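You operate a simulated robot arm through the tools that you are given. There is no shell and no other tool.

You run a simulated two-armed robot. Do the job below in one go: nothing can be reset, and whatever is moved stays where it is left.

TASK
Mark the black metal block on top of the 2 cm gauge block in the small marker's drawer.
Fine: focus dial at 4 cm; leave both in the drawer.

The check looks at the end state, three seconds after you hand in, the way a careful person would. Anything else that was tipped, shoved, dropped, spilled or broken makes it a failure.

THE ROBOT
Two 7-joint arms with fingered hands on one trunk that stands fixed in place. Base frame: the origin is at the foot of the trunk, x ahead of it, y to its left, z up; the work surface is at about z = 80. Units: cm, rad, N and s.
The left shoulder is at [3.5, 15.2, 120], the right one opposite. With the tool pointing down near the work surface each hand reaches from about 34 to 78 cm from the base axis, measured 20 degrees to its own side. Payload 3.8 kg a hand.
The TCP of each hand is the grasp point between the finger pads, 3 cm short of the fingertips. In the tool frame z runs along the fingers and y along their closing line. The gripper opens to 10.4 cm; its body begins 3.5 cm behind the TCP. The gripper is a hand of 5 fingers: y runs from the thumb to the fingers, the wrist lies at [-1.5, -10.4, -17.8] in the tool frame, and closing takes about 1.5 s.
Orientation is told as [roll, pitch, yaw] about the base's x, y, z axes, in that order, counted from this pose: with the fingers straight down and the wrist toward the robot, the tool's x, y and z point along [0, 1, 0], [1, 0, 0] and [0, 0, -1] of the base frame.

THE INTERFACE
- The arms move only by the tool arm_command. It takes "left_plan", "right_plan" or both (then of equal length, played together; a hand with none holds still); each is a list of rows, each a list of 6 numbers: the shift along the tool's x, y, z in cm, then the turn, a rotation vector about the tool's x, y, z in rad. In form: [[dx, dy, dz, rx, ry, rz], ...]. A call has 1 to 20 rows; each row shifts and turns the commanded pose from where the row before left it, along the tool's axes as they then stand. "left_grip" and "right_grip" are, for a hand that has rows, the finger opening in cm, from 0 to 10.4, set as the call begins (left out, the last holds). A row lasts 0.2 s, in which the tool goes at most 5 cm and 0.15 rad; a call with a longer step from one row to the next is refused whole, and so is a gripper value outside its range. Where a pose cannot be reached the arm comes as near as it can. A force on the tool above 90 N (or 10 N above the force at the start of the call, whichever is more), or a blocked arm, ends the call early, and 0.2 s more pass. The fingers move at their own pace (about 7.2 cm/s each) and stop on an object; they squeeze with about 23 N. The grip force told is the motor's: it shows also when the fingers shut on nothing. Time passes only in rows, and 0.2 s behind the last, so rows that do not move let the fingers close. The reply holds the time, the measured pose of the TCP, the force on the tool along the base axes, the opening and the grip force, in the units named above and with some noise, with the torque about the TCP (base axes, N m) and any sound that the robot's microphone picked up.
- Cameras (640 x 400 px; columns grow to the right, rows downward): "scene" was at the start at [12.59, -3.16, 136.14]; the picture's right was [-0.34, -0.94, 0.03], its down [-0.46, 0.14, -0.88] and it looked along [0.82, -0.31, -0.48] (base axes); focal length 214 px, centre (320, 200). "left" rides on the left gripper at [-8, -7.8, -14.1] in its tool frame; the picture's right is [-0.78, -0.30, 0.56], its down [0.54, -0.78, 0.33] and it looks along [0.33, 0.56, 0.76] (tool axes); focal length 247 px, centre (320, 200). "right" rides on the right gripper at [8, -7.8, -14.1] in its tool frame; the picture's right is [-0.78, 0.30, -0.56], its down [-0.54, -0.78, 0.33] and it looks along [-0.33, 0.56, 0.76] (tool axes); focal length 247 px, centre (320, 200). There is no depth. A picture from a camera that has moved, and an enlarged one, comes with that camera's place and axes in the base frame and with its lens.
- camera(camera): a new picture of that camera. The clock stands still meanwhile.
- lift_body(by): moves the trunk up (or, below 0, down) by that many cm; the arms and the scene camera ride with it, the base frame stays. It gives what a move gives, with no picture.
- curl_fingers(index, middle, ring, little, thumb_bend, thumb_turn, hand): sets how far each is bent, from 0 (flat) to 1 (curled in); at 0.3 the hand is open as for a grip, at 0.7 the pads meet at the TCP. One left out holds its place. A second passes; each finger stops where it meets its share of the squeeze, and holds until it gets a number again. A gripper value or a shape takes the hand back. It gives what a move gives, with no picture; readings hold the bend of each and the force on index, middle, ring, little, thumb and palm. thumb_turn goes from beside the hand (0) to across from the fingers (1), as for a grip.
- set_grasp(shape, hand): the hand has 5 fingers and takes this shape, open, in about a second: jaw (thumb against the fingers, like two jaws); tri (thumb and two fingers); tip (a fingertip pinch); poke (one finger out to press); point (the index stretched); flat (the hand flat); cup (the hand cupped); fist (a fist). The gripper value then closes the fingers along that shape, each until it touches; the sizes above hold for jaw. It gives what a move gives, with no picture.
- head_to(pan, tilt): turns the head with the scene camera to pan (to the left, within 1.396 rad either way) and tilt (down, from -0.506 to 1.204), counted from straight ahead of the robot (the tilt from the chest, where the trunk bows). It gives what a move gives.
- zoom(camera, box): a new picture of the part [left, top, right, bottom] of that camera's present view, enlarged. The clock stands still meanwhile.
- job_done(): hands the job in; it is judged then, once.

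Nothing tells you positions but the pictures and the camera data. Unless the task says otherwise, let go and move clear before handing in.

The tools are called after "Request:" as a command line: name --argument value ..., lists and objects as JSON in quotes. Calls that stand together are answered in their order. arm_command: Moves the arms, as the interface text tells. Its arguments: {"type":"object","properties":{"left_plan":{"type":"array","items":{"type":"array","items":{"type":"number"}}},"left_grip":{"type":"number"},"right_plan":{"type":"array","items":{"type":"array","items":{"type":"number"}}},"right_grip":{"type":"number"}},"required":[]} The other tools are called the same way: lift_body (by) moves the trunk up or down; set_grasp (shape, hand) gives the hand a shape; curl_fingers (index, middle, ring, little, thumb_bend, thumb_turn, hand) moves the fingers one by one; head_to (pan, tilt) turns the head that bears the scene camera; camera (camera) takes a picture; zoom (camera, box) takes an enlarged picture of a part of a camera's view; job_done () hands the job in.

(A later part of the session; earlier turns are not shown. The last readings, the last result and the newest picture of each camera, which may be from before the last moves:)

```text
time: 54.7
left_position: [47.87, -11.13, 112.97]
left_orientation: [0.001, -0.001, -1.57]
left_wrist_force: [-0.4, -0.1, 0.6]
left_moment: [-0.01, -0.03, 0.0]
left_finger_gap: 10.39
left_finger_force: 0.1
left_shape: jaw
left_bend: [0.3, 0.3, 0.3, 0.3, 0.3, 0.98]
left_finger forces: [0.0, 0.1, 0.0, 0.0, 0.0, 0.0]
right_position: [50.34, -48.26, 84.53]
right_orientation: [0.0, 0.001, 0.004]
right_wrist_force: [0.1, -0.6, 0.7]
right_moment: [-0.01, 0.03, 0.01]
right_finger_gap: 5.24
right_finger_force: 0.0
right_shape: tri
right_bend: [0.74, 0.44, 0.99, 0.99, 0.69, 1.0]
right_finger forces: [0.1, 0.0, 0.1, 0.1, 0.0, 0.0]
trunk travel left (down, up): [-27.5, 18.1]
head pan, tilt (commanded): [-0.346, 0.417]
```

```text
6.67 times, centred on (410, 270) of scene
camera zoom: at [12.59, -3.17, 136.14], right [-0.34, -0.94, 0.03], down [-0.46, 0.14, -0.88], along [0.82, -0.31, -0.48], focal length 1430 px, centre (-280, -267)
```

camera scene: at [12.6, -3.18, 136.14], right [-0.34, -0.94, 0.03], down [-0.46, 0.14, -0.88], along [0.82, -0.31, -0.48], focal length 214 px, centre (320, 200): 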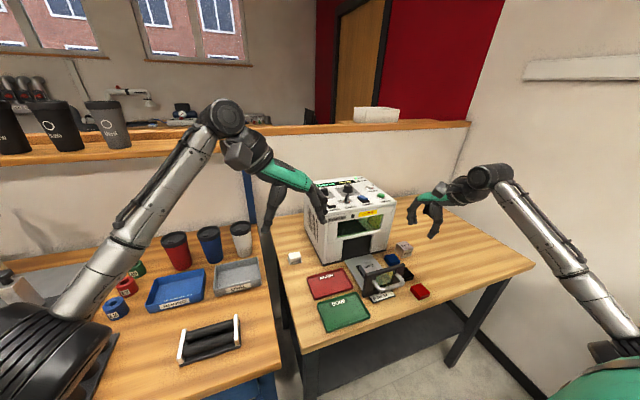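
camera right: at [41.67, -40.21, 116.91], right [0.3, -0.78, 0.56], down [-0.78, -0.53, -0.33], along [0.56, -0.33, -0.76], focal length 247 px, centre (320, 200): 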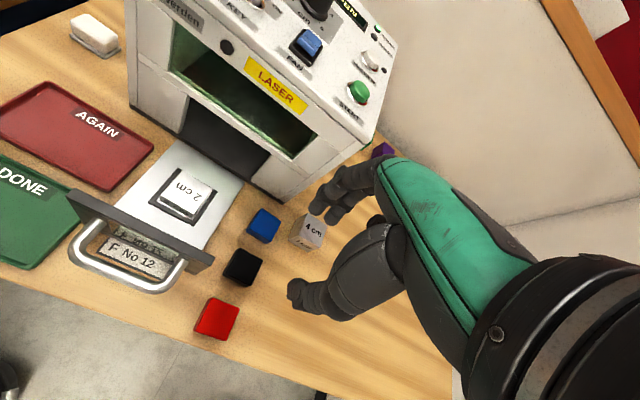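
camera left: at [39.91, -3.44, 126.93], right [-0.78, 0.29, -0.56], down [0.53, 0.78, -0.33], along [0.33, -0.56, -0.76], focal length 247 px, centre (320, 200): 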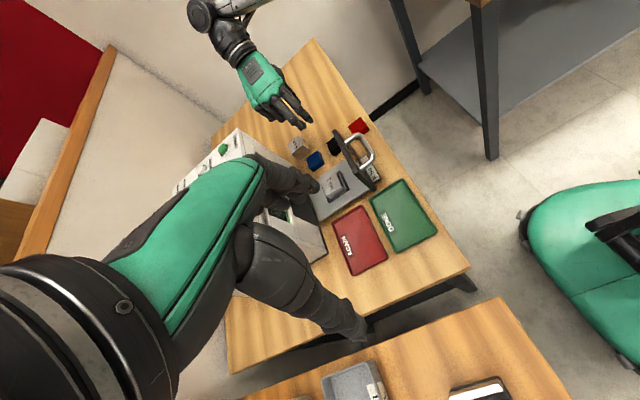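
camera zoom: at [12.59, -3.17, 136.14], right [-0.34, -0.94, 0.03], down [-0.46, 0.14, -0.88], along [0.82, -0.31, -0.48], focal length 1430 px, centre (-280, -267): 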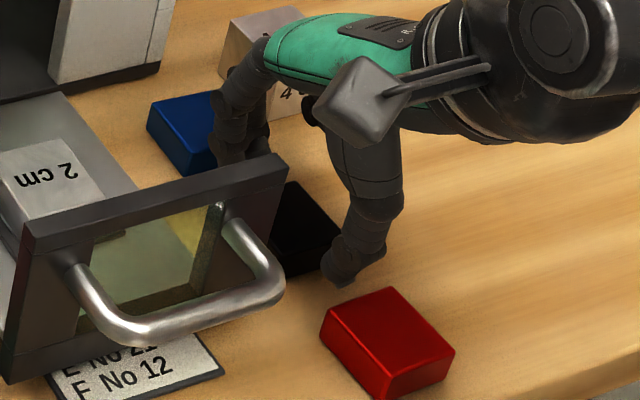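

Still no contact, with the fingers between the black and blue blocks. I lower the last 0.9 cm and then close.

Request:
arm_command --right_plan '[[0, 0.05, 0.3, 0, 0, 0], [0, 0, 0.3, 0, 0, 0], [0, 0, 0.25, 0, 0, 0], [0, 0, 0, 0, 0, 0]]'

Request:
arm_command --right_plan '[[0, 0, 0, 0, 0, 0], [0, 0, 0, 0, 0, 0], [0, 0, 0, 0, 0, 0], [0, 0, 0, 0, 0, 0], [0, 0, 0, 0, 0, 0], [0, 0, 0, 0, 0, 0], [0, 0, 0, 0, 0, 0]]' --right_grip 2.6

Request:
zoom --camera "right" --box '[230, 160, 400, 330]'

Request:
zoom --camera "left" --box '[300, 110, 370, 180]'

```text
time: 55.7
left_position: [47.94, -11.17, 112.9]
left_orientation: [0.001, 0.001, -1.569]
left_wrist_force: [0.0, 0.1, 0.5]
left_moment: [0.01, 0.0, -0.02]
left_finger_gap: 10.39
left_finger_force: 0.1
left_shape: jaw
left_bend: [0.3, 0.3, 0.3, 0.3, 0.3, 0.98]
left_finger forces: [0.1, 0.1, 0.1, 0.0, 0.1, 0.0]
right_position: [50.37, -48.28, 83.69]
right_orientation: [-0.001, 0.0, 0.002]
right_wrist_force: [-1.0, 0.3, 0.7]
right_moment: [-0.03, -0.06, 0.0]
right_finger_gap: 5.23
right_finger_force: 0.1
right_shape: tri
right_bend: [0.74, 0.44, 0.99, 0.99, 0.69, 1.0]
right_finger forces: [0.0, 0.8, 0.1, 0.0, 0.1, 0.0]
trunk travel left (down, up): [-27.5, 18.1]
head pan, tilt (commanded): [-0.346, 0.417]
```

```text
time: 57.3
left_position: [47.95, -11.27, 112.93]
left_orientation: [0.0, -0.001, -1.57]
left_wrist_force: [0.5, -0.3, 0.1]
left_moment: [0.05, -0.01, -0.01]
left_finger_gap: 10.36
left_finger_force: 0.0
left_shape: jaw
left_bend: [0.3, 0.3, 0.3, 0.3, 0.3, 0.98]
left_finger forces: [0.0, 0.1, 0.0, 0.1, 0.0, 0.1]
right_position: [50.56, -48.4, 83.77]
right_orientation: [0.0, 0.001, 0.004]
right_wrist_force: [0.6, -0.1, -0.4]
right_moment: [-0.03, -0.01, -0.05]
right_finger_gap: 3.41
right_finger_force: 23.2
right_shape: tri
right_bend: [0.74, 0.52, 1.0, 1.0, 0.73, 1.0]
right_finger forces: [10.4, 10.3, 0.1, 0.1, 20.9, 0.0]
trunk travel left (down, up): [-27.5, 18.1]
head pan, tilt (commanded): [-0.346, 0.417]
```

```text
2.35 times, centred on (315, 245) of right
camera zoom: at [42.64, -40.46, 97.87], right [0.3, -0.78, 0.56], down [-0.78, -0.54, -0.33], along [0.56, -0.33, -0.76], focal length 581 px, centre (332, 94)
```

zoom: 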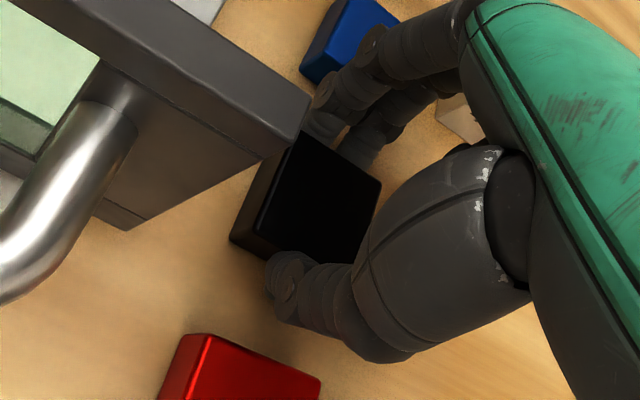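

```text
5.71 times, centred on (335, 145) of left
camera zoom: at [39.91, -3.45, 126.93], right [-0.78, 0.29, -0.56], down [0.53, 0.78, -0.33], along [0.33, -0.56, -0.76], focal length 1411 px, centre (234, 514)
```

zoom: 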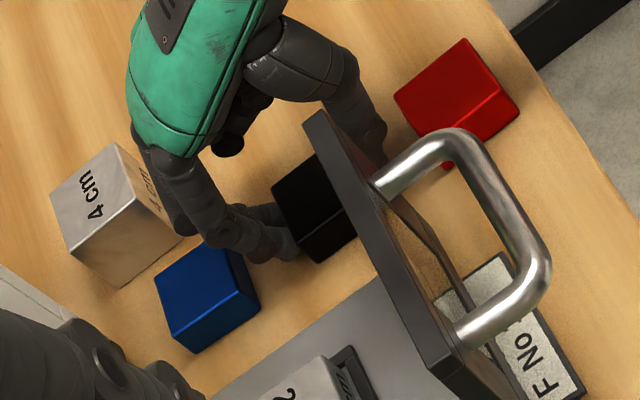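

The black block is gripped evenly. I lift it straight up.

Request:
arm_command --right_plan '[[0, 0, -0.3, 0, 0, 0], [0, 0, -0.7, 0, 0, 0], [0, 0, -1.0, 0, 0, 0], [0, 0, -1.5, 0, 0, 0], [0, 0, -2.0, 0, 0, 0], [0, 0, -2.5, 0, 0, 0], [0, 0, -3.0, 0, 0, 0], [0, 0, -3.0, 0, 0, 0], [0, 0, -3.0, 0, 0, 0], [0, 0, -3.0, 0, 0, 0], [0, 0, 0, 0, 0, 0]]'

Request:
zoom --camera "right" --box '[230, 160, 400, 330]'

Request:
zoom --camera "left" --box '[260, 80, 400, 210]'

```text
time: 59.7
left_position: [48.01, -11.37, 112.84]
left_orientation: [-0.001, -0.001, -1.57]
left_wrist_force: [0.0, 0.2, 0.0]
left_moment: [0.01, 0.02, 0.0]
left_finger_gap: 10.37
left_finger_force: 0.1
left_shape: jaw
left_bend: [0.3, 0.3, 0.3, 0.3, 0.3, 0.98]
left_finger forces: [0.0, 0.0, 0.0, 0.0, 0.1, 0.0]
right_position: [50.16, -48.49, 103.74]
right_orientation: [0.0, 0.0, 0.002]
right_wrist_force: [-0.1, 0.5, -1.2]
right_moment: [-0.01, -0.03, 0.02]
right_finger_gap: 3.42
right_finger_force: 23.0
right_shape: tri
right_bend: [0.74, 0.52, 1.0, 1.0, 0.73, 1.0]
right_finger forces: [10.6, 10.3, 0.0, 0.0, 20.8, 0.0]
trunk travel left (down, up): [-27.5, 18.1]
head pan, tilt (commanded): [-0.346, 0.417]
```

```text
2.35 times, centred on (315, 245) of right
camera zoom: at [42.5, -40.63, 117.8], right [0.3, -0.78, 0.56], down [-0.78, -0.54, -0.33], along [0.56, -0.33, -0.76], focal length 581 px, centre (332, 94)
```

zoom: 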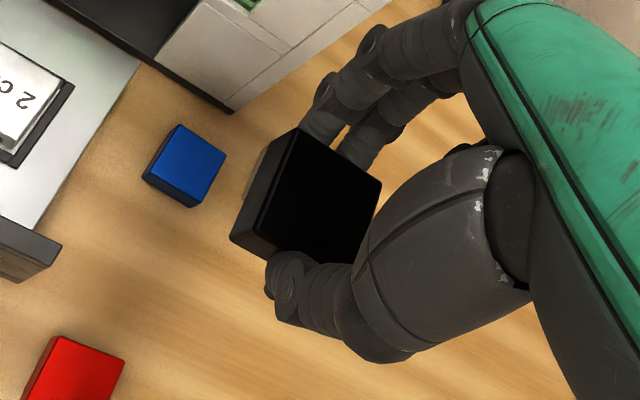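

```text
3.08 times, centred on (330, 145) of left
camera zoom: at [39.92, -3.46, 126.93], right [-0.78, 0.29, -0.56], down [0.53, 0.78, -0.33], along [0.33, -0.56, -0.76], focal length 760 px, centre (289, 369)
```

zoom: 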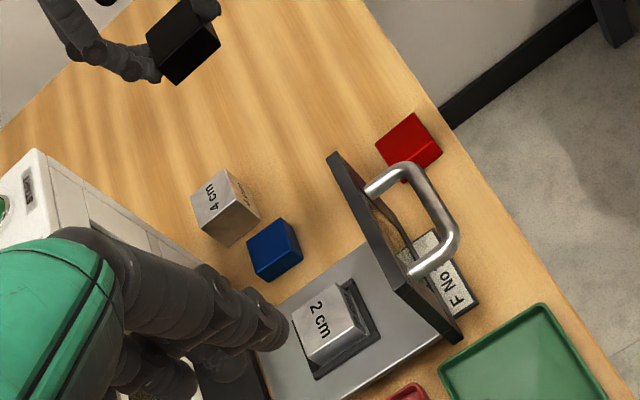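

The black block is up and the others didn't move. I turn the hand to +90° yaw here and carry it over the nest.

Request:
arm_command --right_plan '[[0, 0, 0, 0, 0, -0.1428], [0, 0, 0, 0, 0, -0.1428], [0, 0, 0, 0, 0, -0.1428], [0, 0, 0, 0, 0, -0.1428], [0, 0, 0, 0, 0, -0.1428], [0, 0, 0, 0, 0, -0.1428], [0, 0, 0, 0, 0, -0.1428], [0, 0, 0, 0, 0, -0.1428], [0, 0, 0, 0, 0, -0.1428], [0, 0, 0, 0, 0, -0.1428], [0, 0, 0, 0, 0, -0.1428], [0, 0, 0, 0, 0, 0]]'

Request:
arm_command --right_plan '[[-0.9, 2.3, 0, 0, 0, 0], [-0.9, 2.3, 0, 0, 0, 0], [-0.9, 2.3, 0, 0, 0, 0], [-0.9, 2.3, 0, 0, 0, 0], [-0.9, 2.2, 0, 0, 0, 0], [0, 0, 0, 0, 0, 0]]'

Request:
camera --camera "left"

```text
time: 62.3
left_position: [47.9, -11.27, 112.96]
left_orientation: [0.0, -0.001, -1.569]
left_wrist_force: [-0.1, -1.0, 0.4]
left_moment: [-0.02, -0.05, -0.02]
left_finger_gap: 10.38
left_finger_force: 0.1
left_shape: jaw
left_bend: [0.3, 0.3, 0.3, 0.3, 0.3, 0.98]
left_finger forces: [0.1, 0.0, 0.0, 0.1, 0.0, 0.1]
right_position: [50.41, -48.23, 103.7]
right_orientation: [0.001, 0.0, 1.573]
right_wrist_force: [-0.4, -0.2, -0.1]
right_moment: [-0.03, -0.06, 0.03]
right_finger_gap: 3.43
right_finger_force: 22.8
right_shape: tri
right_bend: [0.74, 0.52, 1.0, 1.0, 0.74, 1.0]
right_finger forces: [10.4, 10.1, 0.0, 0.0, 20.8, 0.1]
trunk travel left (down, up): [-27.5, 18.1]
head pan, tilt (commanded): [-0.346, 0.417]
```

```text
time: 63.7
left_position: [47.95, -11.14, 112.93]
left_orientation: [0.001, 0.0, -1.569]
left_wrist_force: [-0.2, 0.3, 0.1]
left_moment: [0.0, -0.01, 0.0]
left_finger_gap: 10.38
left_finger_force: 0.1
left_shape: jaw
left_bend: [0.3, 0.3, 0.3, 0.3, 0.3, 0.98]
left_finger forces: [0.0, 0.0, 0.0, 0.0, 0.0, 0.0]
right_position: [54.96, -36.93, 103.74]
right_orientation: [0.0, -0.001, 1.571]
right_wrist_force: [0.7, -0.4, -1.0]
right_moment: [0.01, 0.01, 0.02]
right_finger_gap: 3.39
right_finger_force: 22.8
right_shape: tri
right_bend: [0.74, 0.52, 1.0, 1.0, 0.73, 1.0]
right_finger forces: [10.6, 10.3, 0.1, 0.0, 20.9, 0.1]
trunk travel left (down, up): [-27.5, 18.1]
head pan, tilt (commanded): [-0.346, 0.417]
```

```text
taken
camera left: at [39.9, -3.48, 126.94], right [-0.78, 0.29, -0.56], down [0.53, 0.78, -0.33], along [0.33, -0.56, -0.76], focal length 247 px, centre (320, 200)
```

left: 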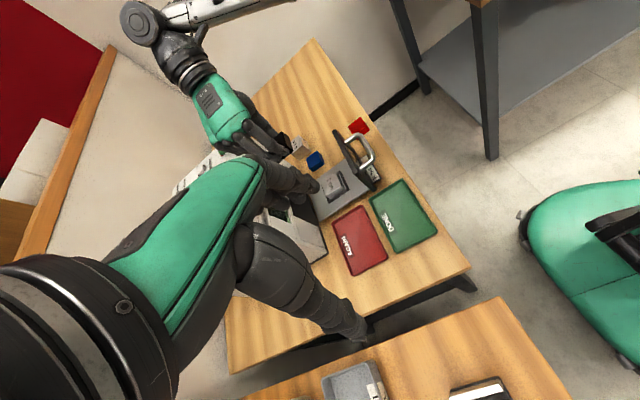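

The block is above the nest at z 103.7. I lower it to a few centimetres above the gauge and check alignment with the wrist camera.

Request:
arm_command --right_plan '[[0, 0, 1.8, 0, 0, 0], [0, 0, 1.8, 0, 0, 0], [0, 0, 1.8, 0, 0, 0], [0, 0, 1.8, 0, 0, 0], [0, 0, 1.8, 0, 0, 0], [0, 0, 1.5, 0, 0, 0], [0, 0, 1.5, 0, 0, 0], [0, 0, 1.0, 0, 0, 0], [0, 0, 0.8, 0, 0, 0], [0, 0, 0, 0, 0, 0]]'

Request:
zoom --camera "right" --box '[235, 180, 355, 310]'

Request:
zoom --camera "left" --box '[310, 130, 390, 210]'

```text
time: 65.9
left_position: [47.92, -11.12, 112.95]
left_orientation: [-0.001, 0.0, -1.57]
left_wrist_force: [0.4, -0.9, 0.5]
left_moment: [-0.01, 0.02, 0.0]
left_finger_gap: 10.37
left_finger_force: 0.1
left_shape: jaw
left_bend: [0.3, 0.3, 0.3, 0.3, 0.3, 0.98]
left_finger forces: [0.0, 0.0, 0.0, 0.1, 0.0, 0.0]
right_position: [54.94, -36.88, 89.83]
right_orientation: [0.0, 0.001, 1.572]
right_wrist_force: [0.4, -0.1, -0.7]
right_moment: [0.01, 0.0, -0.01]
right_finger_gap: 3.43
right_finger_force: 23.6
right_shape: tri
right_bend: [0.74, 0.52, 1.0, 1.0, 0.73, 1.0]
right_finger forces: [10.6, 10.3, 0.0, 0.0, 20.9, 0.0]
trunk travel left (down, up): [-27.5, 18.1]
head pan, tilt (commanded): [-0.346, 0.417]
```

```text
3.08 times, centred on (295, 245) of right
camera zoom: at [46.92, -44.79, 103.91], right [0.78, 0.3, 0.56], down [0.54, -0.78, -0.33], along [0.33, 0.56, -0.76], focal length 760 px, centre (397, 62)
```

zoom: 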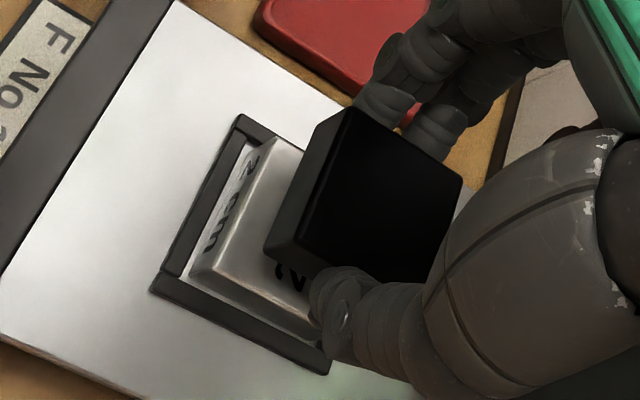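

```text
5.00 times, centred on (350, 170) of left
camera zoom: at [39.92, -3.44, 126.93], right [-0.78, 0.29, -0.56], down [0.53, 0.78, -0.33], along [0.33, -0.56, -0.76], focal length 1235 px, centre (170, 350)
```

zoom: 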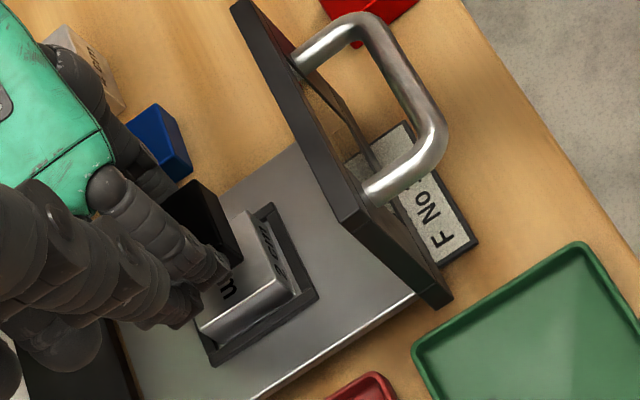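

I zoom in closer on the block against the gauge to fine-tune the centring.

Request:
zoom --camera "right" --box '[280, 205, 340, 275]'

Request:
zoom --camera "left" --box '[335, 150, 375, 200]'

```text
5.71 times, centred on (310, 240) of right
camera zoom: at [46.92, -44.79, 103.91], right [0.78, 0.3, 0.56], down [0.54, -0.78, -0.33], along [0.33, 0.56, -0.76], focal length 1411 px, centre (377, -29)
```

zoom: 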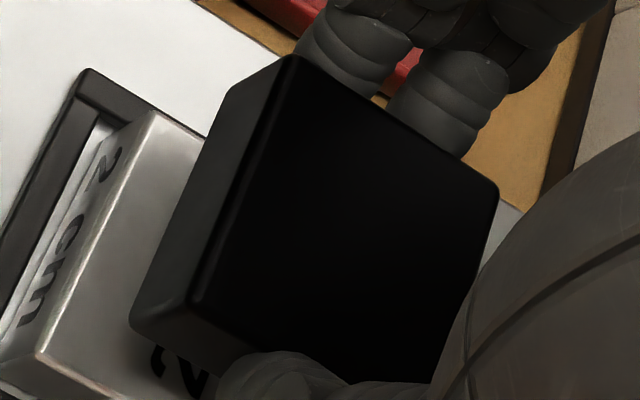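

```text
8.00 times, centred on (355, 175) of left
camera zoom: at [39.92, -3.44, 126.93], right [-0.78, 0.29, -0.56], down [0.53, 0.78, -0.33], along [0.33, -0.56, -0.76], focal length 1976 px, centre (40, 400)
```

zoom: 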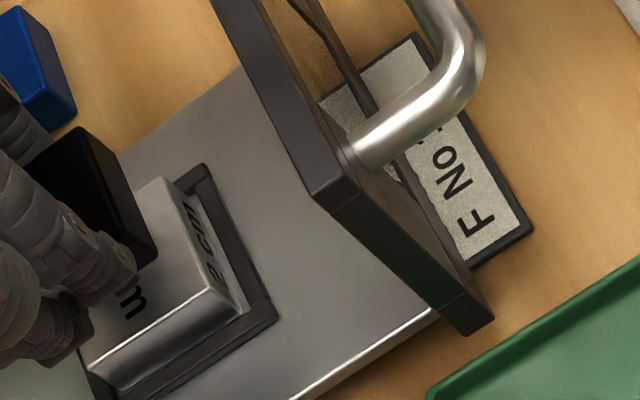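

The block centre (55.0, −37.02) is within 0.1 cm of the gauge centre (54.93, −37.02). I lower it onto the gauge in small steps.

Request:
arm_command --right_plan '[[0.05, 0, 0.6, 0, 0, 0], [0, 0, 0.6, 0, 0, 0], [0, 0, 0.4, 0, 0, 0], [0, 0, 0.2, 0, 0, 0], [0, 0, 0, 0, 0, 0]]'

Request:
arm_command --right_plan '[[0, 0, 0.1, 0, 0, 0], [0, 0, 0.1, 0, 0, 0], [0, 0, 0, 0, 0, 0]]'

Request:
arm_command --right_plan '[[0, 0, 0.1, 0, 0, 0], [0, 0, 0.05, 0, 0, 0], [0, 0, 0, 0, 0, 0]]'

Request:
zoom --camera "right" --box '[260, 195, 340, 285]'

```text
time: 67.1
left_position: [48.02, -11.19, 113.02]
left_orientation: [0.001, -0.002, -1.57]
left_wrist_force: [0.0, -0.2, -0.4]
left_moment: [-0.01, 0.0, 0.04]
left_finger_gap: 10.36
left_finger_force: 0.0
left_shape: jaw
left_bend: [0.3, 0.3, 0.3, 0.3, 0.3, 0.98]
left_finger forces: [0.0, 0.1, 0.0, 0.1, 0.0, 0.0]
right_position: [54.9, -37.04, 88.04]
right_orientation: [0.0, 0.001, 1.571]
right_wrist_force: [0.3, 0.7, -1.4]
right_moment: [0.03, 0.0, 0.01]
right_finger_gap: 3.44
right_finger_force: 22.9
right_shape: tri
right_bend: [0.74, 0.52, 1.0, 1.0, 0.73, 1.0]
right_finger forces: [10.6, 10.3, 0.0, 0.1, 21.0, 0.1]
trunk travel left (down, up): [-27.5, 18.1]
head pan, tilt (commanded): [-0.346, 0.417]
```

```text
time: 67.9
left_position: [48.06, -11.22, 112.9]
left_orientation: [-0.001, 0.0, -1.57]
left_wrist_force: [-0.8, 0.0, 0.0]
left_moment: [0.02, -0.01, 0.02]
left_finger_gap: 10.35
left_finger_force: 0.0
left_shape: jaw
left_bend: [0.3, 0.3, 0.3, 0.3, 0.3, 0.98]
left_finger forces: [0.0, 0.0, 0.0, 0.0, 0.0, 0.0]
right_position: [54.86, -36.81, 87.89]
right_orientation: [-0.001, 0.0, 1.572]
right_wrist_force: [0.0, 0.0, -0.9]
right_moment: [0.04, -0.04, -0.01]
right_finger_gap: 3.4
right_finger_force: 23.1
right_shape: tri
right_bend: [0.74, 0.52, 1.0, 1.0, 0.73, 1.0]
right_finger forces: [10.6, 10.4, 0.1, 0.0, 20.9, 0.0]
trunk travel left (down, up): [-27.5, 18.1]
head pan, tilt (commanded): [-0.346, 0.417]
```

```text
time: 68.7
left_position: [48.04, -11.14, 112.96]
left_orientation: [-0.001, 0.0, -1.568]
left_wrist_force: [0.0, -0.2, -0.1]
left_moment: [-0.04, -0.01, 0.01]
left_finger_gap: 10.38
left_finger_force: 0.0
left_shape: jaw
left_bend: [0.3, 0.3, 0.3, 0.3, 0.3, 0.98]
left_finger forces: [0.0, 0.0, 0.0, 0.0, 0.1, 0.1]
right_position: [55.03, -36.79, 87.76]
right_orientation: [0.0, 0.0, 1.573]
right_wrist_force: [0.8, -0.5, -1.4]
right_moment: [0.04, 0.0, -0.04]
right_finger_gap: 3.39
right_finger_force: 22.5
right_shape: tri
right_bend: [0.74, 0.52, 1.0, 1.0, 0.73, 1.0]
right_finger forces: [10.6, 10.3, 0.1, 0.0, 20.9, 0.0]
trunk travel left (down, up): [-27.5, 18.1]
head pan, tilt (commanded): [-0.346, 0.417]
```

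```text
4.44 times, centred on (300, 240) of right
camera zoom: at [46.92, -44.8, 101.85], right [0.78, 0.3, 0.56], down [0.54, -0.78, -0.33], along [0.33, 0.56, -0.76], focal length 1098 px, centre (409, 22)
```

zoom: 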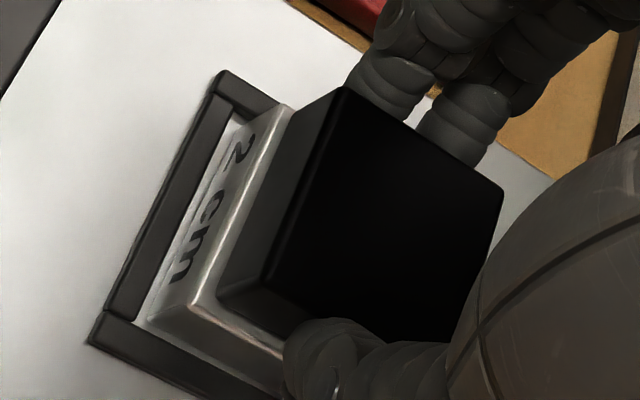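

Almost touching. I continue in tiny steps until I feel contact.

Request:
arm_command --right_plan '[[0, 0, 0.1, 0, 0, 0], [0, 0, 0, 0, 0, 0]]'

Request:
arm_command --right_plan '[[0, 0, 0.08, 0, 0, 0], [0, 0, 0, 0, 0, 0]]'

```text
time: 69.3
left_position: [47.84, -11.21, 113.06]
left_orientation: [0.0, 0.001, -1.569]
left_wrist_force: [-0.3, 0.8, -0.4]
left_moment: [-0.02, -0.02, 0.0]
left_finger_gap: 10.38
left_finger_force: 0.1
left_shape: jaw
left_bend: [0.3, 0.3, 0.3, 0.3, 0.3, 0.98]
left_finger forces: [0.0, 0.1, 0.0, 0.1, 0.0, 0.1]
right_position: [54.9, -36.92, 87.57]
right_orientation: [0.001, -0.001, 1.572]
right_wrist_force: [0.6, 0.8, -0.2]
right_moment: [0.03, 0.03, 0.01]
right_finger_gap: 3.41
right_finger_force: 23.5
right_shape: tri
right_bend: [0.74, 0.52, 1.0, 1.0, 0.73, 1.0]
right_finger forces: [10.6, 10.3, 0.0, 0.1, 20.9, 0.0]
trunk travel left (down, up): [-27.5, 18.1]
head pan, tilt (commanded): [-0.346, 0.417]
```

```text
time: 69.9
left_position: [48.04, -11.32, 113.1]
left_orientation: [0.0, -0.001, -1.569]
left_wrist_force: [0.5, -0.2, -0.9]
left_moment: [-0.03, 0.02, 0.0]
left_finger_gap: 10.38
left_finger_force: 0.1
left_shape: jaw
left_bend: [0.3, 0.3, 0.3, 0.3, 0.3, 0.98]
left_finger forces: [0.0, 0.0, 0.0, 0.0, 0.0, 0.0]
right_position: [54.92, -36.85, 87.69]
right_orientation: [-0.001, 0.001, 1.572]
right_wrist_force: [0.3, -0.1, 3.0]
right_moment: [0.02, 0.02, -0.01]
right_finger_gap: 3.4
right_finger_force: 23.0
right_shape: tri
right_bend: [0.74, 0.52, 1.0, 1.0, 0.73, 1.0]
right_finger forces: [10.6, 10.4, 0.0, 0.0, 21.5, 0.0]
trunk travel left (down, up): [-27.5, 18.1]
head pan, tilt (commanded): [-0.346, 0.417]
```

Contact at TCP z 87.6 with 3 N. I open slightly to release, then rise.

Request:
arm_command --right_plan '[[0, 0, 0, 0, 0, 0], [0, 0, 0, 0, 0, 0], [0, 0, 0, 0, 0, 0], [0, 0, 0, 0, 0, 0]]' --right_grip 5.0

Request:
zoom --camera "right" --box '[260, 195, 350, 285]'

Request:
arm_command --right_plan '[[0, 0, -0.2, 0, 0, 0], [0, 0, -0.5, 0, 0, 0], [0, 0, -1.0, 0, 0, 0], [0, 0, -1.5, 0, 0, 0], [0, 0, -2.0, 0, 0, 0], [0, 0, -2.5, 0, 0, 0], [0, 0, -3.0, 0, 0, 0], [0, 0, -3.0, 0, 0, 0], [0, 0, 0, 0, 0, 0]]'

Request:
zoom --camera "left" --box '[320, 140, 390, 210]'

Request:
zoom --camera "scene" --box '[345, 235, 445, 315]'

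```text
time: 70.9
left_position: [47.95, -11.25, 112.91]
left_orientation: [-0.001, -0.001, -1.569]
left_wrist_force: [-0.1, 0.3, 0.7]
left_moment: [0.01, -0.02, -0.01]
left_finger_gap: 10.33
left_finger_force: 0.0
left_shape: jaw
left_bend: [0.3, 0.3, 0.3, 0.3, 0.3, 0.98]
left_finger forces: [0.1, 0.1, 0.1, 0.0, 0.0, 0.0]
right_position: [54.93, -36.76, 87.6]
right_orientation: [-0.001, 0.0, 1.573]
right_wrist_force: [0.6, 0.0, -0.4]
right_moment: [0.01, 0.01, 0.01]
right_finger_gap: 4.96
right_finger_force: 0.0
right_shape: tri
right_bend: [0.74, 0.45, 0.99, 0.99, 0.71, 1.0]
right_finger forces: [0.0, 0.0, 0.0, 0.0, 0.0, 0.0]
trunk travel left (down, up): [-27.5, 18.1]
head pan, tilt (commanded): [-0.346, 0.417]
```

```text
4.44 times, centred on (305, 240) of right
camera zoom: at [46.92, -44.75, 101.69], right [0.78, 0.3, 0.56], down [0.54, -0.78, -0.33], along [0.33, 0.56, -0.76], focal length 1098 px, centre (387, 22)
```

zoom: 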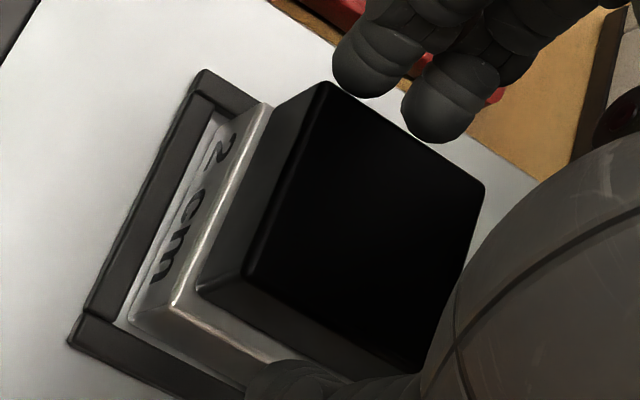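

```text
time: 72.9
left_position: [47.99, -11.11, 112.87]
left_orientation: [0.0, 0.003, -1.569]
left_wrist_force: [-0.1, 0.0, 0.8]
left_moment: [-0.01, -0.02, -0.01]
left_finger_gap: 10.38
left_finger_force: 0.0
left_shape: jaw
left_bend: [0.3, 0.3, 0.3, 0.3, 0.3, 0.98]
left_finger forces: [0.1, 0.1, 0.1, 0.1, 0.1, 0.0]
right_position: [54.74, -36.96, 101.34]
right_orientation: [0.0, -0.002, 1.571]
right_wrist_force: [-0.8, 1.0, 0.8]
right_moment: [-0.03, 0.01, -0.02]
right_finger_gap: 4.97
right_finger_force: 0.1
right_shape: tri
right_bend: [0.74, 0.45, 0.99, 0.99, 0.71, 1.0]
right_finger forces: [0.0, 0.0, 0.0, 0.0, 0.0, 0.1]
trunk travel left (down, up): [-27.5, 18.1]
head pan, tilt (commanded): [-0.346, 0.417]
```

```text
5.71 times, centred on (355, 175) of left
camera zoom: at [39.93, -3.45, 126.92], right [-0.78, 0.29, -0.56], down [0.53, 0.78, -0.33], along [0.33, -0.56, -0.76], focal length 1411 px, centre (120, 343)
```

zoom: 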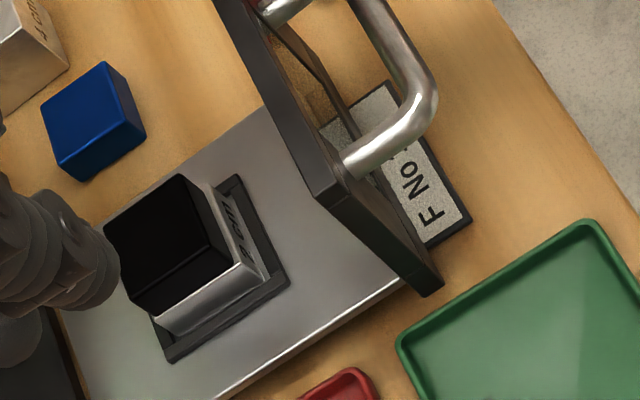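

```text
5.00 times, centred on (395, 275) of scene
camera zoom: at [12.62, -3.17, 136.13], right [-0.34, -0.94, 0.03], down [-0.46, 0.14, -0.88], along [0.82, -0.31, -0.48], focal length 1072 px, centre (-55, -175)
```

zoom: 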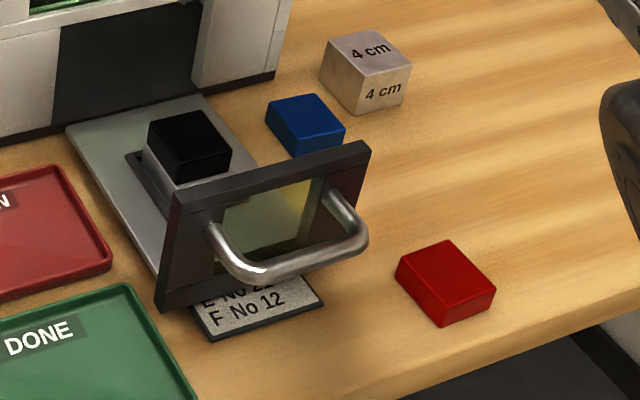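

The black block sits squarely on the gauge. Next I close the drawer by pushing its handle bar (about (43.3, −37.3, 87.3)) with closed fingers, so I back the right hand away, turn it to zero yaw and shape it.

Request:
arm_command --right_plan '[[2.1, -1.4, -1.0, 0, 0, 0], [2.1, -1.4, -1.0, 0, 0, 0], [2.1, -1.4, -1.0, 0, 0, 0], [2.1, -1.4, -1.0, 0, 0, 0], [2.1, -1.4, 0, 0, 0, 0], [0, 0, 0, 0, 0, 0.1428], [0, 0, 0, 0, 0, 0.1428], [0, 0, 0, 0, 0, 0.1428], [0, 0, 0, 0, 0, 0.1428], [0, 0, 0, 0, 0, 0.1428], [0, 0, 0, 0, 0, 0.1428], [0, 0, 0, 0, 0, 0.1428], [0, 0, 0, 0, 0, 0.1428], [0, 0, 0, 0, 0, 0.1428], [0, 0, 0, 0, 0, 0.1428], [0, 0, 0, 0, 0, 0.1428], [0, 0, 0, 0, 0, 0]]'

Request:
set_grasp --shape "jaw" --hand "right"

Request:
arm_command --right_plan '[[1.8, -1.7, 1.0, 0, 0, 0], [1.8, -1.7, 1.0, 0, 0, 0], [1.8, -1.7, 1.0, 0, 0, 0], [1.8, -1.5, 1.0, 0, 0, 0], [1.6, 0, 1.0, 0, 0, 0], [0, 0, 0, 0, 0, 0], [0, 0, 0, 0, 0, 0], [0, 0, 0, 0, 0, 0]]' --right_grip 0.3

Request:
camera --camera "right"

Request:
camera --camera "scene"

Request:
camera --camera "left"

```text
time: 76.5
left_position: [47.98, -11.24, 112.91]
left_orientation: [0.001, 0.001, -1.569]
left_wrist_force: [-0.3, -0.9, -0.2]
left_moment: [0.04, 0.01, 0.01]
left_finger_gap: 10.36
left_finger_force: 0.0
left_shape: jaw
left_bend: [0.3, 0.3, 0.3, 0.3, 0.3, 0.98]
left_finger forces: [0.0, 0.1, 0.0, 0.1, 0.0, 0.0]
right_position: [44.31, -43.97, 105.26]
right_orientation: [-0.001, 0.0, -0.001]
right_wrist_force: [-0.4, 0.1, 0.1]
right_moment: [0.01, -0.01, -0.04]
right_finger_gap: 4.94
right_finger_force: 0.0
right_shape: tri
right_bend: [0.74, 0.45, 0.99, 0.99, 0.71, 1.0]
right_finger forces: [0.0, 0.1, 0.1, 0.1, 0.0, 0.1]
trunk travel left (down, up): [-27.5, 18.1]
head pan, tilt (commanded): [-0.346, 0.417]
```

```text
time: 77.4
left_position: [47.99, -11.21, 112.9]
left_orientation: [-0.001, 0.001, -1.569]
left_wrist_force: [-0.2, 0.6, 0.1]
left_moment: [0.01, -0.04, 0.0]
left_finger_gap: 10.38
left_finger_force: 0.1
left_shape: jaw
left_bend: [0.3, 0.3, 0.3, 0.3, 0.3, 0.98]
left_finger forces: [0.1, 0.0, 0.1, 0.0, 0.0, 0.1]
right_position: [44.32, -43.82, 105.4]
right_orientation: [0.0, 0.0, 0.003]
right_wrist_force: [-0.1, -0.4, 0.0]
right_moment: [-0.01, 0.0, -0.01]
right_finger_gap: 10.35
right_finger_force: 0.1
right_shape: jaw
right_bend: [0.3, 0.3, 0.3, 0.3, 0.3, 0.98]
right_finger forces: [0.0, 0.1, 0.0, 0.1, 0.0, 0.0]
trunk travel left (down, up): [-27.5, 18.1]
head pan, tilt (commanded): [-0.346, 0.417]
```

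```text
time: 79.2
left_position: [48.04, -11.14, 112.86]
left_orientation: [-0.001, -0.001, -1.571]
left_wrist_force: [-0.1, -0.1, -0.2]
left_moment: [-0.04, 0.01, -0.02]
left_finger_gap: 10.35
left_finger_force: 0.1
left_shape: jaw
left_bend: [0.3, 0.3, 0.3, 0.3, 0.3, 0.98]
left_finger forces: [0.0, 0.0, 0.1, 0.0, 0.0, 0.0]
right_position: [37.81, -35.11, 100.35]
right_orientation: [0.0, -0.001, 0.003]
right_wrist_force: [-0.9, -0.1, -0.7]
right_moment: [0.02, 0.01, 0.03]
right_finger_gap: 0.3
right_finger_force: 0.0
right_shape: jaw
right_bend: [0.71, 0.68, 0.68, 0.67, 0.71, 1.0]
right_finger forces: [0.1, 0.1, 0.0, 0.1, 0.0, 0.0]
trunk travel left (down, up): [-27.5, 18.1]
head pan, tilt (commanded): [-0.346, 0.417]
```

```text
taken
camera right: at [30.0, -27.21, 114.35], right [0.3, -0.78, 0.56], down [-0.78, -0.54, -0.33], along [0.56, -0.33, -0.76], focal length 247 px, centre (320, 200)
```

right: 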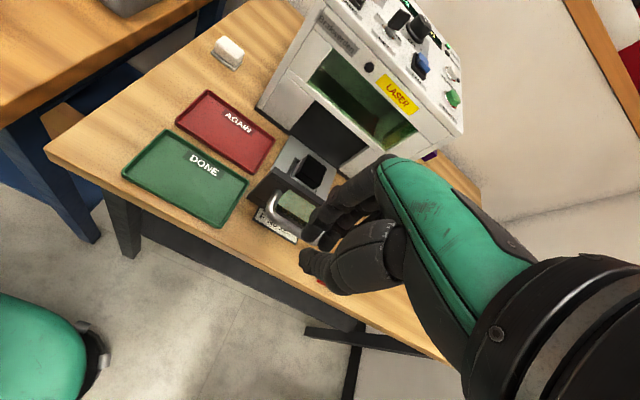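

```text
taken
camera scene: at [12.6, -3.16, 136.14], right [-0.34, -0.94, 0.03], down [-0.46, 0.14, -0.88], along [0.82, -0.31, -0.48], focal length 214 px, centre (320, 200)
```

scene: 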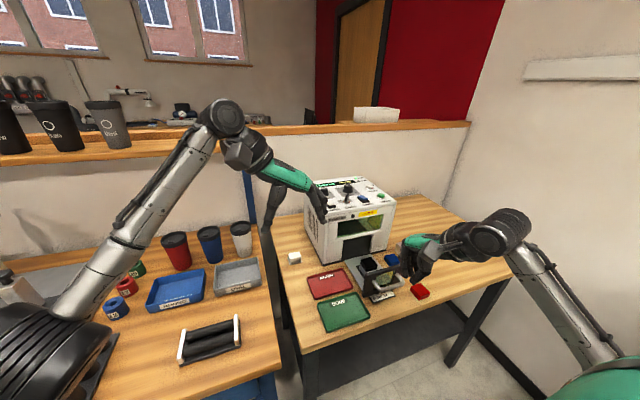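

```text
taken
camera left: at [39.91, -3.43, 126.93], right [-0.78, 0.29, -0.56], down [0.53, 0.78, -0.33], along [0.33, -0.56, -0.76], focal length 247 px, centre (320, 200)
```

left: 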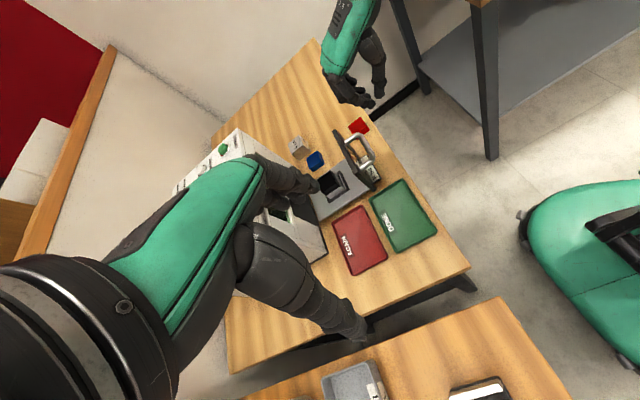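

I lower the closed hand in front of the handle, fingertips about at z 85.

Request:
arm_command --right_plan '[[0, 0, 2.0, 0, 0, 0], [0, 0, 2.0, 0, 0, 0], [0, 0, 2.0, 0, 0, 0], [0, 0, 2.0, 0, 0, 0], [0, 0, 2.0, 0, 0, 0], [0, 0, 1.5, 0, 0, 0], [0, 0, 0.8, 0, 0, 0], [0, 0, 0, 0, 0, 0]]'

Request:
zoom --camera "right" --box '[230, 90, 430, 290]'

Request:
zoom --camera "scene" --box '[340, 220, 460, 320]'

Request:
zoom --camera "left" --box '[300, 80, 420, 210]'

```text
time: 81.0
left_position: [48.02, -11.22, 112.86]
left_orientation: [0.001, 0.001, -1.57]
left_wrist_force: [-0.3, -0.4, 0.5]
left_moment: [-0.03, 0.01, 0.03]
left_finger_gap: 10.34
left_finger_force: 0.0
left_shape: jaw
left_bend: [0.3, 0.3, 0.3, 0.3, 0.3, 0.98]
left_finger forces: [0.0, 0.0, 0.1, 0.0, 0.1, 0.0]
right_position: [37.84, -35.26, 87.93]
right_orientation: [-0.001, 0.0, 0.003]
right_wrist_force: [-0.3, 0.5, -1.2]
right_moment: [0.01, 0.01, 0.02]
right_finger_gap: 0.35
right_finger_force: 0.0
right_shape: jaw
right_bend: [0.71, 0.68, 0.68, 0.67, 0.71, 1.0]
right_finger forces: [0.0, 0.0, 0.0, 0.0, 0.1, 0.1]
trunk travel left (down, up): [-27.5, 18.1]
head pan, tilt (commanded): [-0.346, 0.417]
```

```text
2.00 times, centred on (330, 190) of right
camera zoom: at [29.99, -27.24, 102.03], right [0.3, -0.78, 0.56], down [-0.78, -0.54, -0.33], along [0.56, -0.33, -0.76], focal length 494 px, centre (300, 220)
```

zoom: 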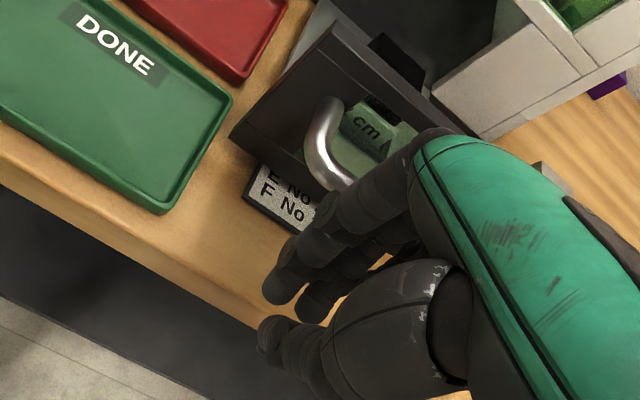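

```text
4.00 times, centred on (400, 270) of scene
camera zoom: at [12.58, -3.16, 136.14], right [-0.34, -0.94, 0.03], down [-0.46, 0.14, -0.88], along [0.82, -0.31, -0.48], focal length 858 px, centre (0, -80)
```

zoom: 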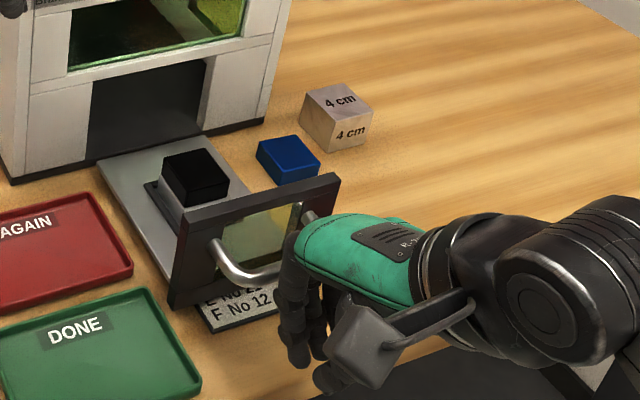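

```text
3.08 times, centred on (360, 145) of left
camera zoom: at [39.9, -3.43, 126.94], right [-0.78, 0.29, -0.56], down [0.53, 0.78, -0.33], along [0.33, -0.56, -0.76], focal length 760 px, centre (197, 369)
```

zoom: 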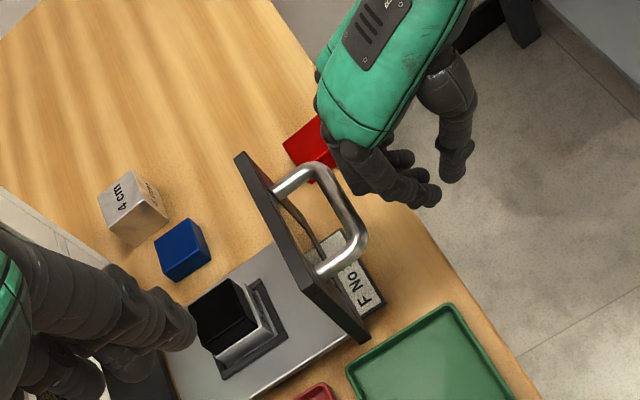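

The hand is in front of the handle, clear of everything. I tip the fingers slightly forward (0.3 rad) so they lead, then advance gently until I feel the handle.

Request:
arm_command --right_plan '[[0, 0, 0, -0.15, 0, 0], [0, 0, 0, -0.15, 0, 0], [0, 0, 0, 0, 0, 0]]'

Request:
arm_command --right_plan '[[0, 0.478, 0.148, 0, 0, 0], [0, 0.478, 0.148, 0, 0, 0], [0, 0.478, 0.148, 0, 0, 0], [0, 0.478, 0.148, 0, 0, 0], [0, 0, 0, 0, 0, 0]]'

Request:
zoom --camera "scene" --box '[340, 220, 460, 320]'

Request:
zoom --camera "left" --box '[300, 80, 420, 210]'

```text
time: 81.8
left_position: [47.9, -11.23, 113.05]
left_orientation: [-0.001, 0.0, -1.568]
left_wrist_force: [-0.3, 0.0, -1.2]
left_moment: [0.03, 0.02, 0.02]
left_finger_gap: 10.37
left_finger_force: 0.1
left_shape: jaw
left_bend: [0.3, 0.3, 0.3, 0.3, 0.3, 0.98]
left_finger forces: [0.0, 0.1, 0.1, 0.1, 0.1, 0.0]
right_position: [37.77, -35.1, 88.0]
right_orientation: [0.001, -0.302, 0.003]
right_wrist_force: [-0.5, 0.8, 0.6]
right_moment: [-0.01, -0.02, 0.03]
right_finger_gap: 0.33
right_finger_force: 0.1
right_shape: jaw
right_bend: [0.71, 0.68, 0.68, 0.67, 0.71, 1.0]
right_finger forces: [0.1, 0.1, 0.0, 0.0, 0.0, 0.0]
trunk travel left (down, up): [-27.5, 18.1]
head pan, tilt (commanded): [-0.346, 0.417]
```

```text
time: 83.0
left_position: [47.9, -11.2, 112.99]
left_orientation: [0.0, 0.0, -1.568]
left_wrist_force: [-0.7, 0.1, -0.6]
left_moment: [0.02, 0.01, -0.03]
left_finger_gap: 10.34
left_finger_force: 0.1
left_shape: jaw
left_bend: [0.3, 0.3, 0.3, 0.3, 0.3, 0.98]
left_finger forces: [0.0, 0.0, 0.1, 0.1, 0.0, 0.1]
right_position: [39.78, -35.17, 88.14]
right_orientation: [-0.001, -0.3, 0.001]
right_wrist_force: [-1.1, 0.1, 1.0]
right_moment: [0.02, -0.02, -0.01]
right_finger_gap: 0.33
right_finger_force: 0.1
right_shape: jaw
right_bend: [0.71, 0.69, 0.68, 0.67, 0.71, 1.0]
right_finger forces: [0.1, 1.0, 0.0, 0.0, 0.1, 0.0]
trunk travel left (down, up): [-27.5, 18.1]
head pan, tilt (commanded): [-0.346, 0.417]
```

```text
4.00 times, centred on (400, 270) of scene
camera zoom: at [12.55, -3.16, 136.14], right [-0.34, -0.94, 0.03], down [-0.46, 0.14, -0.88], along [0.82, -0.31, -0.48], focal length 858 px, centre (0, -80)
```

zoom: 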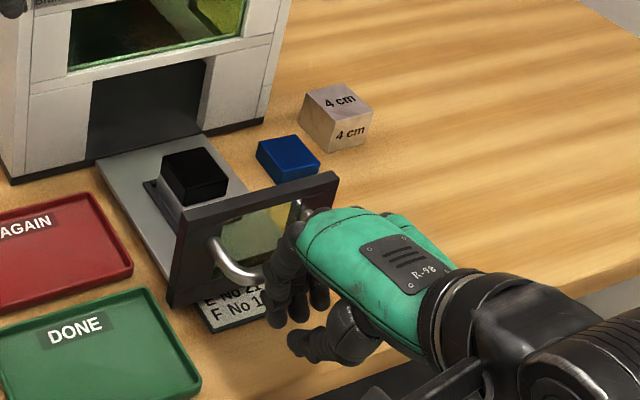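

```text
3.08 times, centred on (360, 145) of left
camera zoom: at [39.87, -3.43, 126.95], right [-0.78, 0.29, -0.56], down [0.53, 0.78, -0.33], along [0.33, -0.56, -0.76], focal length 760 px, centre (197, 369)
```

zoom: 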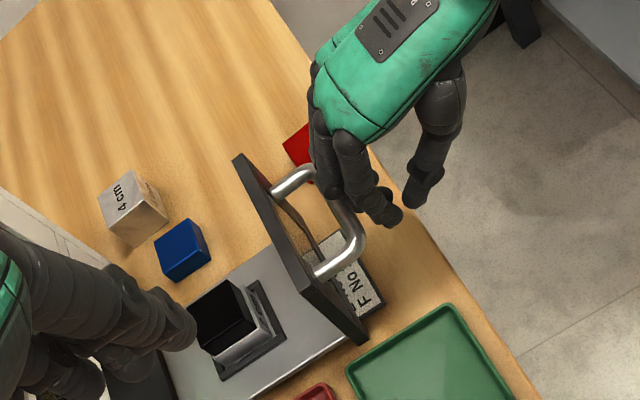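

The fingers are just touching the handle bar. I push gently at about 2 cm/s and watch the force and the stack.

Request:
arm_command --right_plan '[[0, 0.19, 0.06, 0, 0, 0], [0, 0.29, 0.09, 0, 0, 0], [0, 0.382, 0.118, 0, 0, 0], [0, 0.382, 0.118, 0, 0, 0], [0, 0.382, 0.118, 0, 0, 0], [0, 0.382, 0.118, 0, 0, 0], [0, 0.382, 0.118, 0, 0, 0], [0, 0.382, 0.118, 0, 0, 0], [0, 0.382, 0.118, 0, 0, 0], [0, 0.29, 0.09, 0, 0, 0], [0, 0.19, 0.06, 0, 0, 0], [0, 0, 0, 0, 0, 0]]'

Request:
zoom --camera "scene" --box '[340, 220, 460, 320]'

Request:
zoom --camera "left" --box '[300, 80, 420, 210]'

```text
time: 85.6
left_position: [48.01, -11.18, 112.89]
left_orientation: [-0.001, -0.002, -1.569]
left_wrist_force: [1.2, 0.5, 0.2]
left_moment: [0.0, -0.01, 0.01]
left_finger_gap: 10.36
left_finger_force: 0.2
left_shape: jaw
left_bend: [0.3, 0.3, 0.3, 0.3, 0.3, 0.98]
left_finger forces: [0.1, 0.0, 0.0, 0.0, 0.0, 0.0]
right_position: [43.61, -34.99, 88.06]
right_orientation: [0.001, -0.299, 0.002]
right_wrist_force: [-0.8, 0.9, 0.0]
right_moment: [-0.01, -0.01, 0.01]
right_finger_gap: 0.31
right_finger_force: 0.1
right_shape: jaw
right_bend: [0.71, 0.69, 0.68, 0.67, 0.71, 1.0]
right_finger forces: [0.0, 1.0, 0.0, 0.1, 0.0, 0.0]
trunk travel left (down, up): [-27.5, 18.1]
head pan, tilt (commanded): [-0.346, 0.417]
```

```text
4.00 times, centred on (400, 270) of scene
camera zoom: at [12.56, -3.16, 136.14], right [-0.34, -0.94, 0.03], down [-0.46, 0.14, -0.88], along [0.82, -0.31, -0.48], focal length 858 px, centre (0, -80)
```

zoom: 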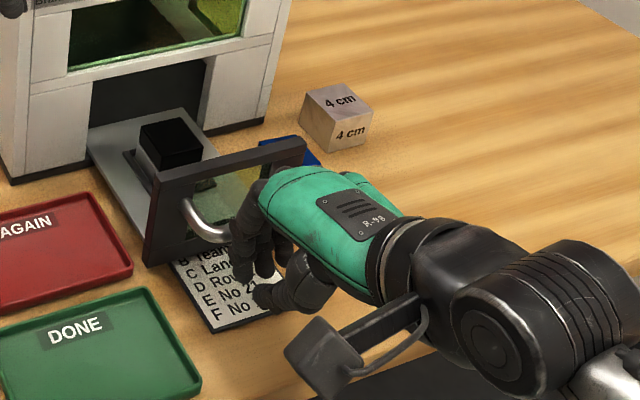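

```text
3.08 times, centred on (360, 145) of left
camera zoom: at [39.88, -3.43, 126.94], right [-0.78, 0.29, -0.56], down [0.53, 0.78, -0.33], along [0.33, -0.56, -0.76], focal length 760 px, centre (197, 369)
```

zoom: 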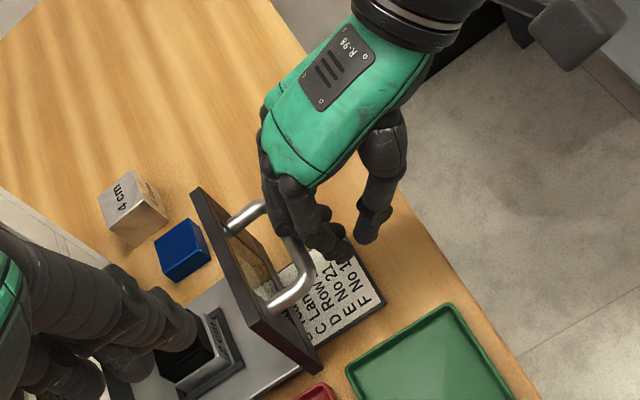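

The drawer glides in with about 1 N and the stack rides along steadily; the job card is coming into view. I keep pushing.

Request:
arm_command --right_plan '[[0, 0.19, 0.06, 0, 0, 0], [0, 0.29, 0.09, 0, 0, 0], [0, 0.382, 0.118, 0, 0, 0], [0, 0.382, 0.118, 0, 0, 0], [0, 0.382, 0.118, 0, 0, 0], [0, 0.382, 0.118, 0, 0, 0], [0, 0.382, 0.118, 0, 0, 0], [0, 0.382, 0.118, 0, 0, 0], [0, 0.382, 0.118, 0, 0, 0], [0, 0.382, 0.118, 0, 0, 0], [0, 0.29, 0.09, 0, 0, 0], [0, 0.19, 0.06, 0, 0, 0], [0, 0, 0, 0, 0, 0]]'

Request:
zoom --camera "scene" --box '[320, 200, 440, 300]'

Request:
zoom --camera "left" --box '[280, 100, 400, 220]'

```text
time: 88.4
left_position: [47.84, -11.32, 112.89]
left_orientation: [0.001, 0.001, -1.57]
left_wrist_force: [0.2, 0.1, -0.4]
left_moment: [-0.01, 0.0, -0.01]
left_finger_gap: 10.36
left_finger_force: 0.1
left_shape: jaw
left_bend: [0.3, 0.3, 0.3, 0.3, 0.3, 0.98]
left_finger forces: [0.1, 0.0, 0.1, 0.0, 0.0, 0.0]
right_position: [47.9, -35.14, 87.99]
right_orientation: [0.001, -0.299, 0.002]
right_wrist_force: [-0.1, 0.9, 0.1]
right_moment: [0.0, -0.02, 0.01]
right_finger_gap: 0.28
right_finger_force: 0.1
right_shape: jaw
right_bend: [0.71, 0.69, 0.68, 0.67, 0.71, 1.0]
right_finger forces: [0.0, 1.2, 0.0, 0.0, 0.0, 0.0]
trunk travel left (down, up): [-27.5, 18.1]
head pan, tilt (commanded): [-0.346, 0.417]
```

```text
4.00 times, centred on (380, 250) of scene
camera zoom: at [12.56, -3.16, 136.14], right [-0.34, -0.94, 0.03], down [-0.46, 0.14, -0.88], along [0.82, -0.31, -0.48], focal length 858 px, centre (80, 0)
```

zoom: 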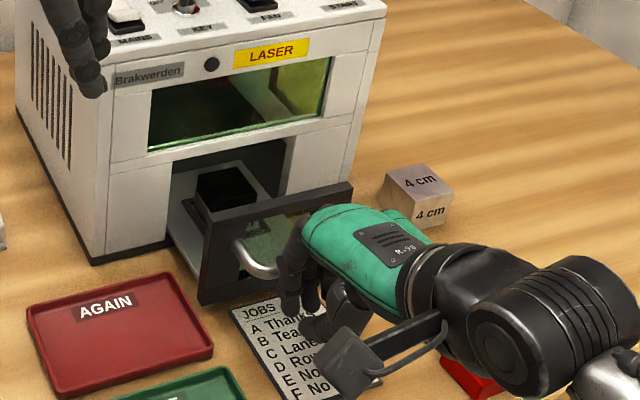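

```text
3.33 times, centred on (340, 160) of left
camera zoom: at [39.87, -3.43, 126.95], right [-0.78, 0.29, -0.56], down [0.53, 0.78, -0.33], along [0.33, -0.56, -0.76], focal length 823 px, centre (253, 333)
```

zoom: 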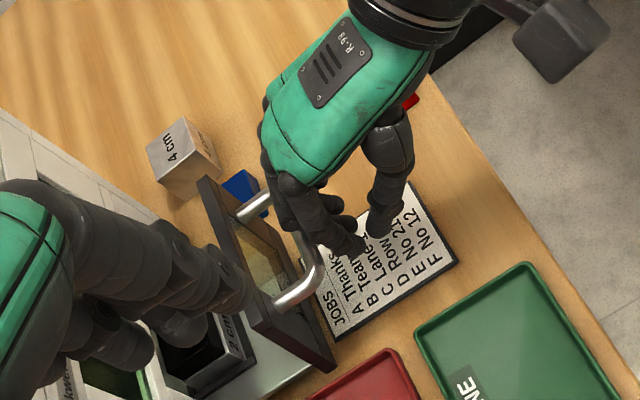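

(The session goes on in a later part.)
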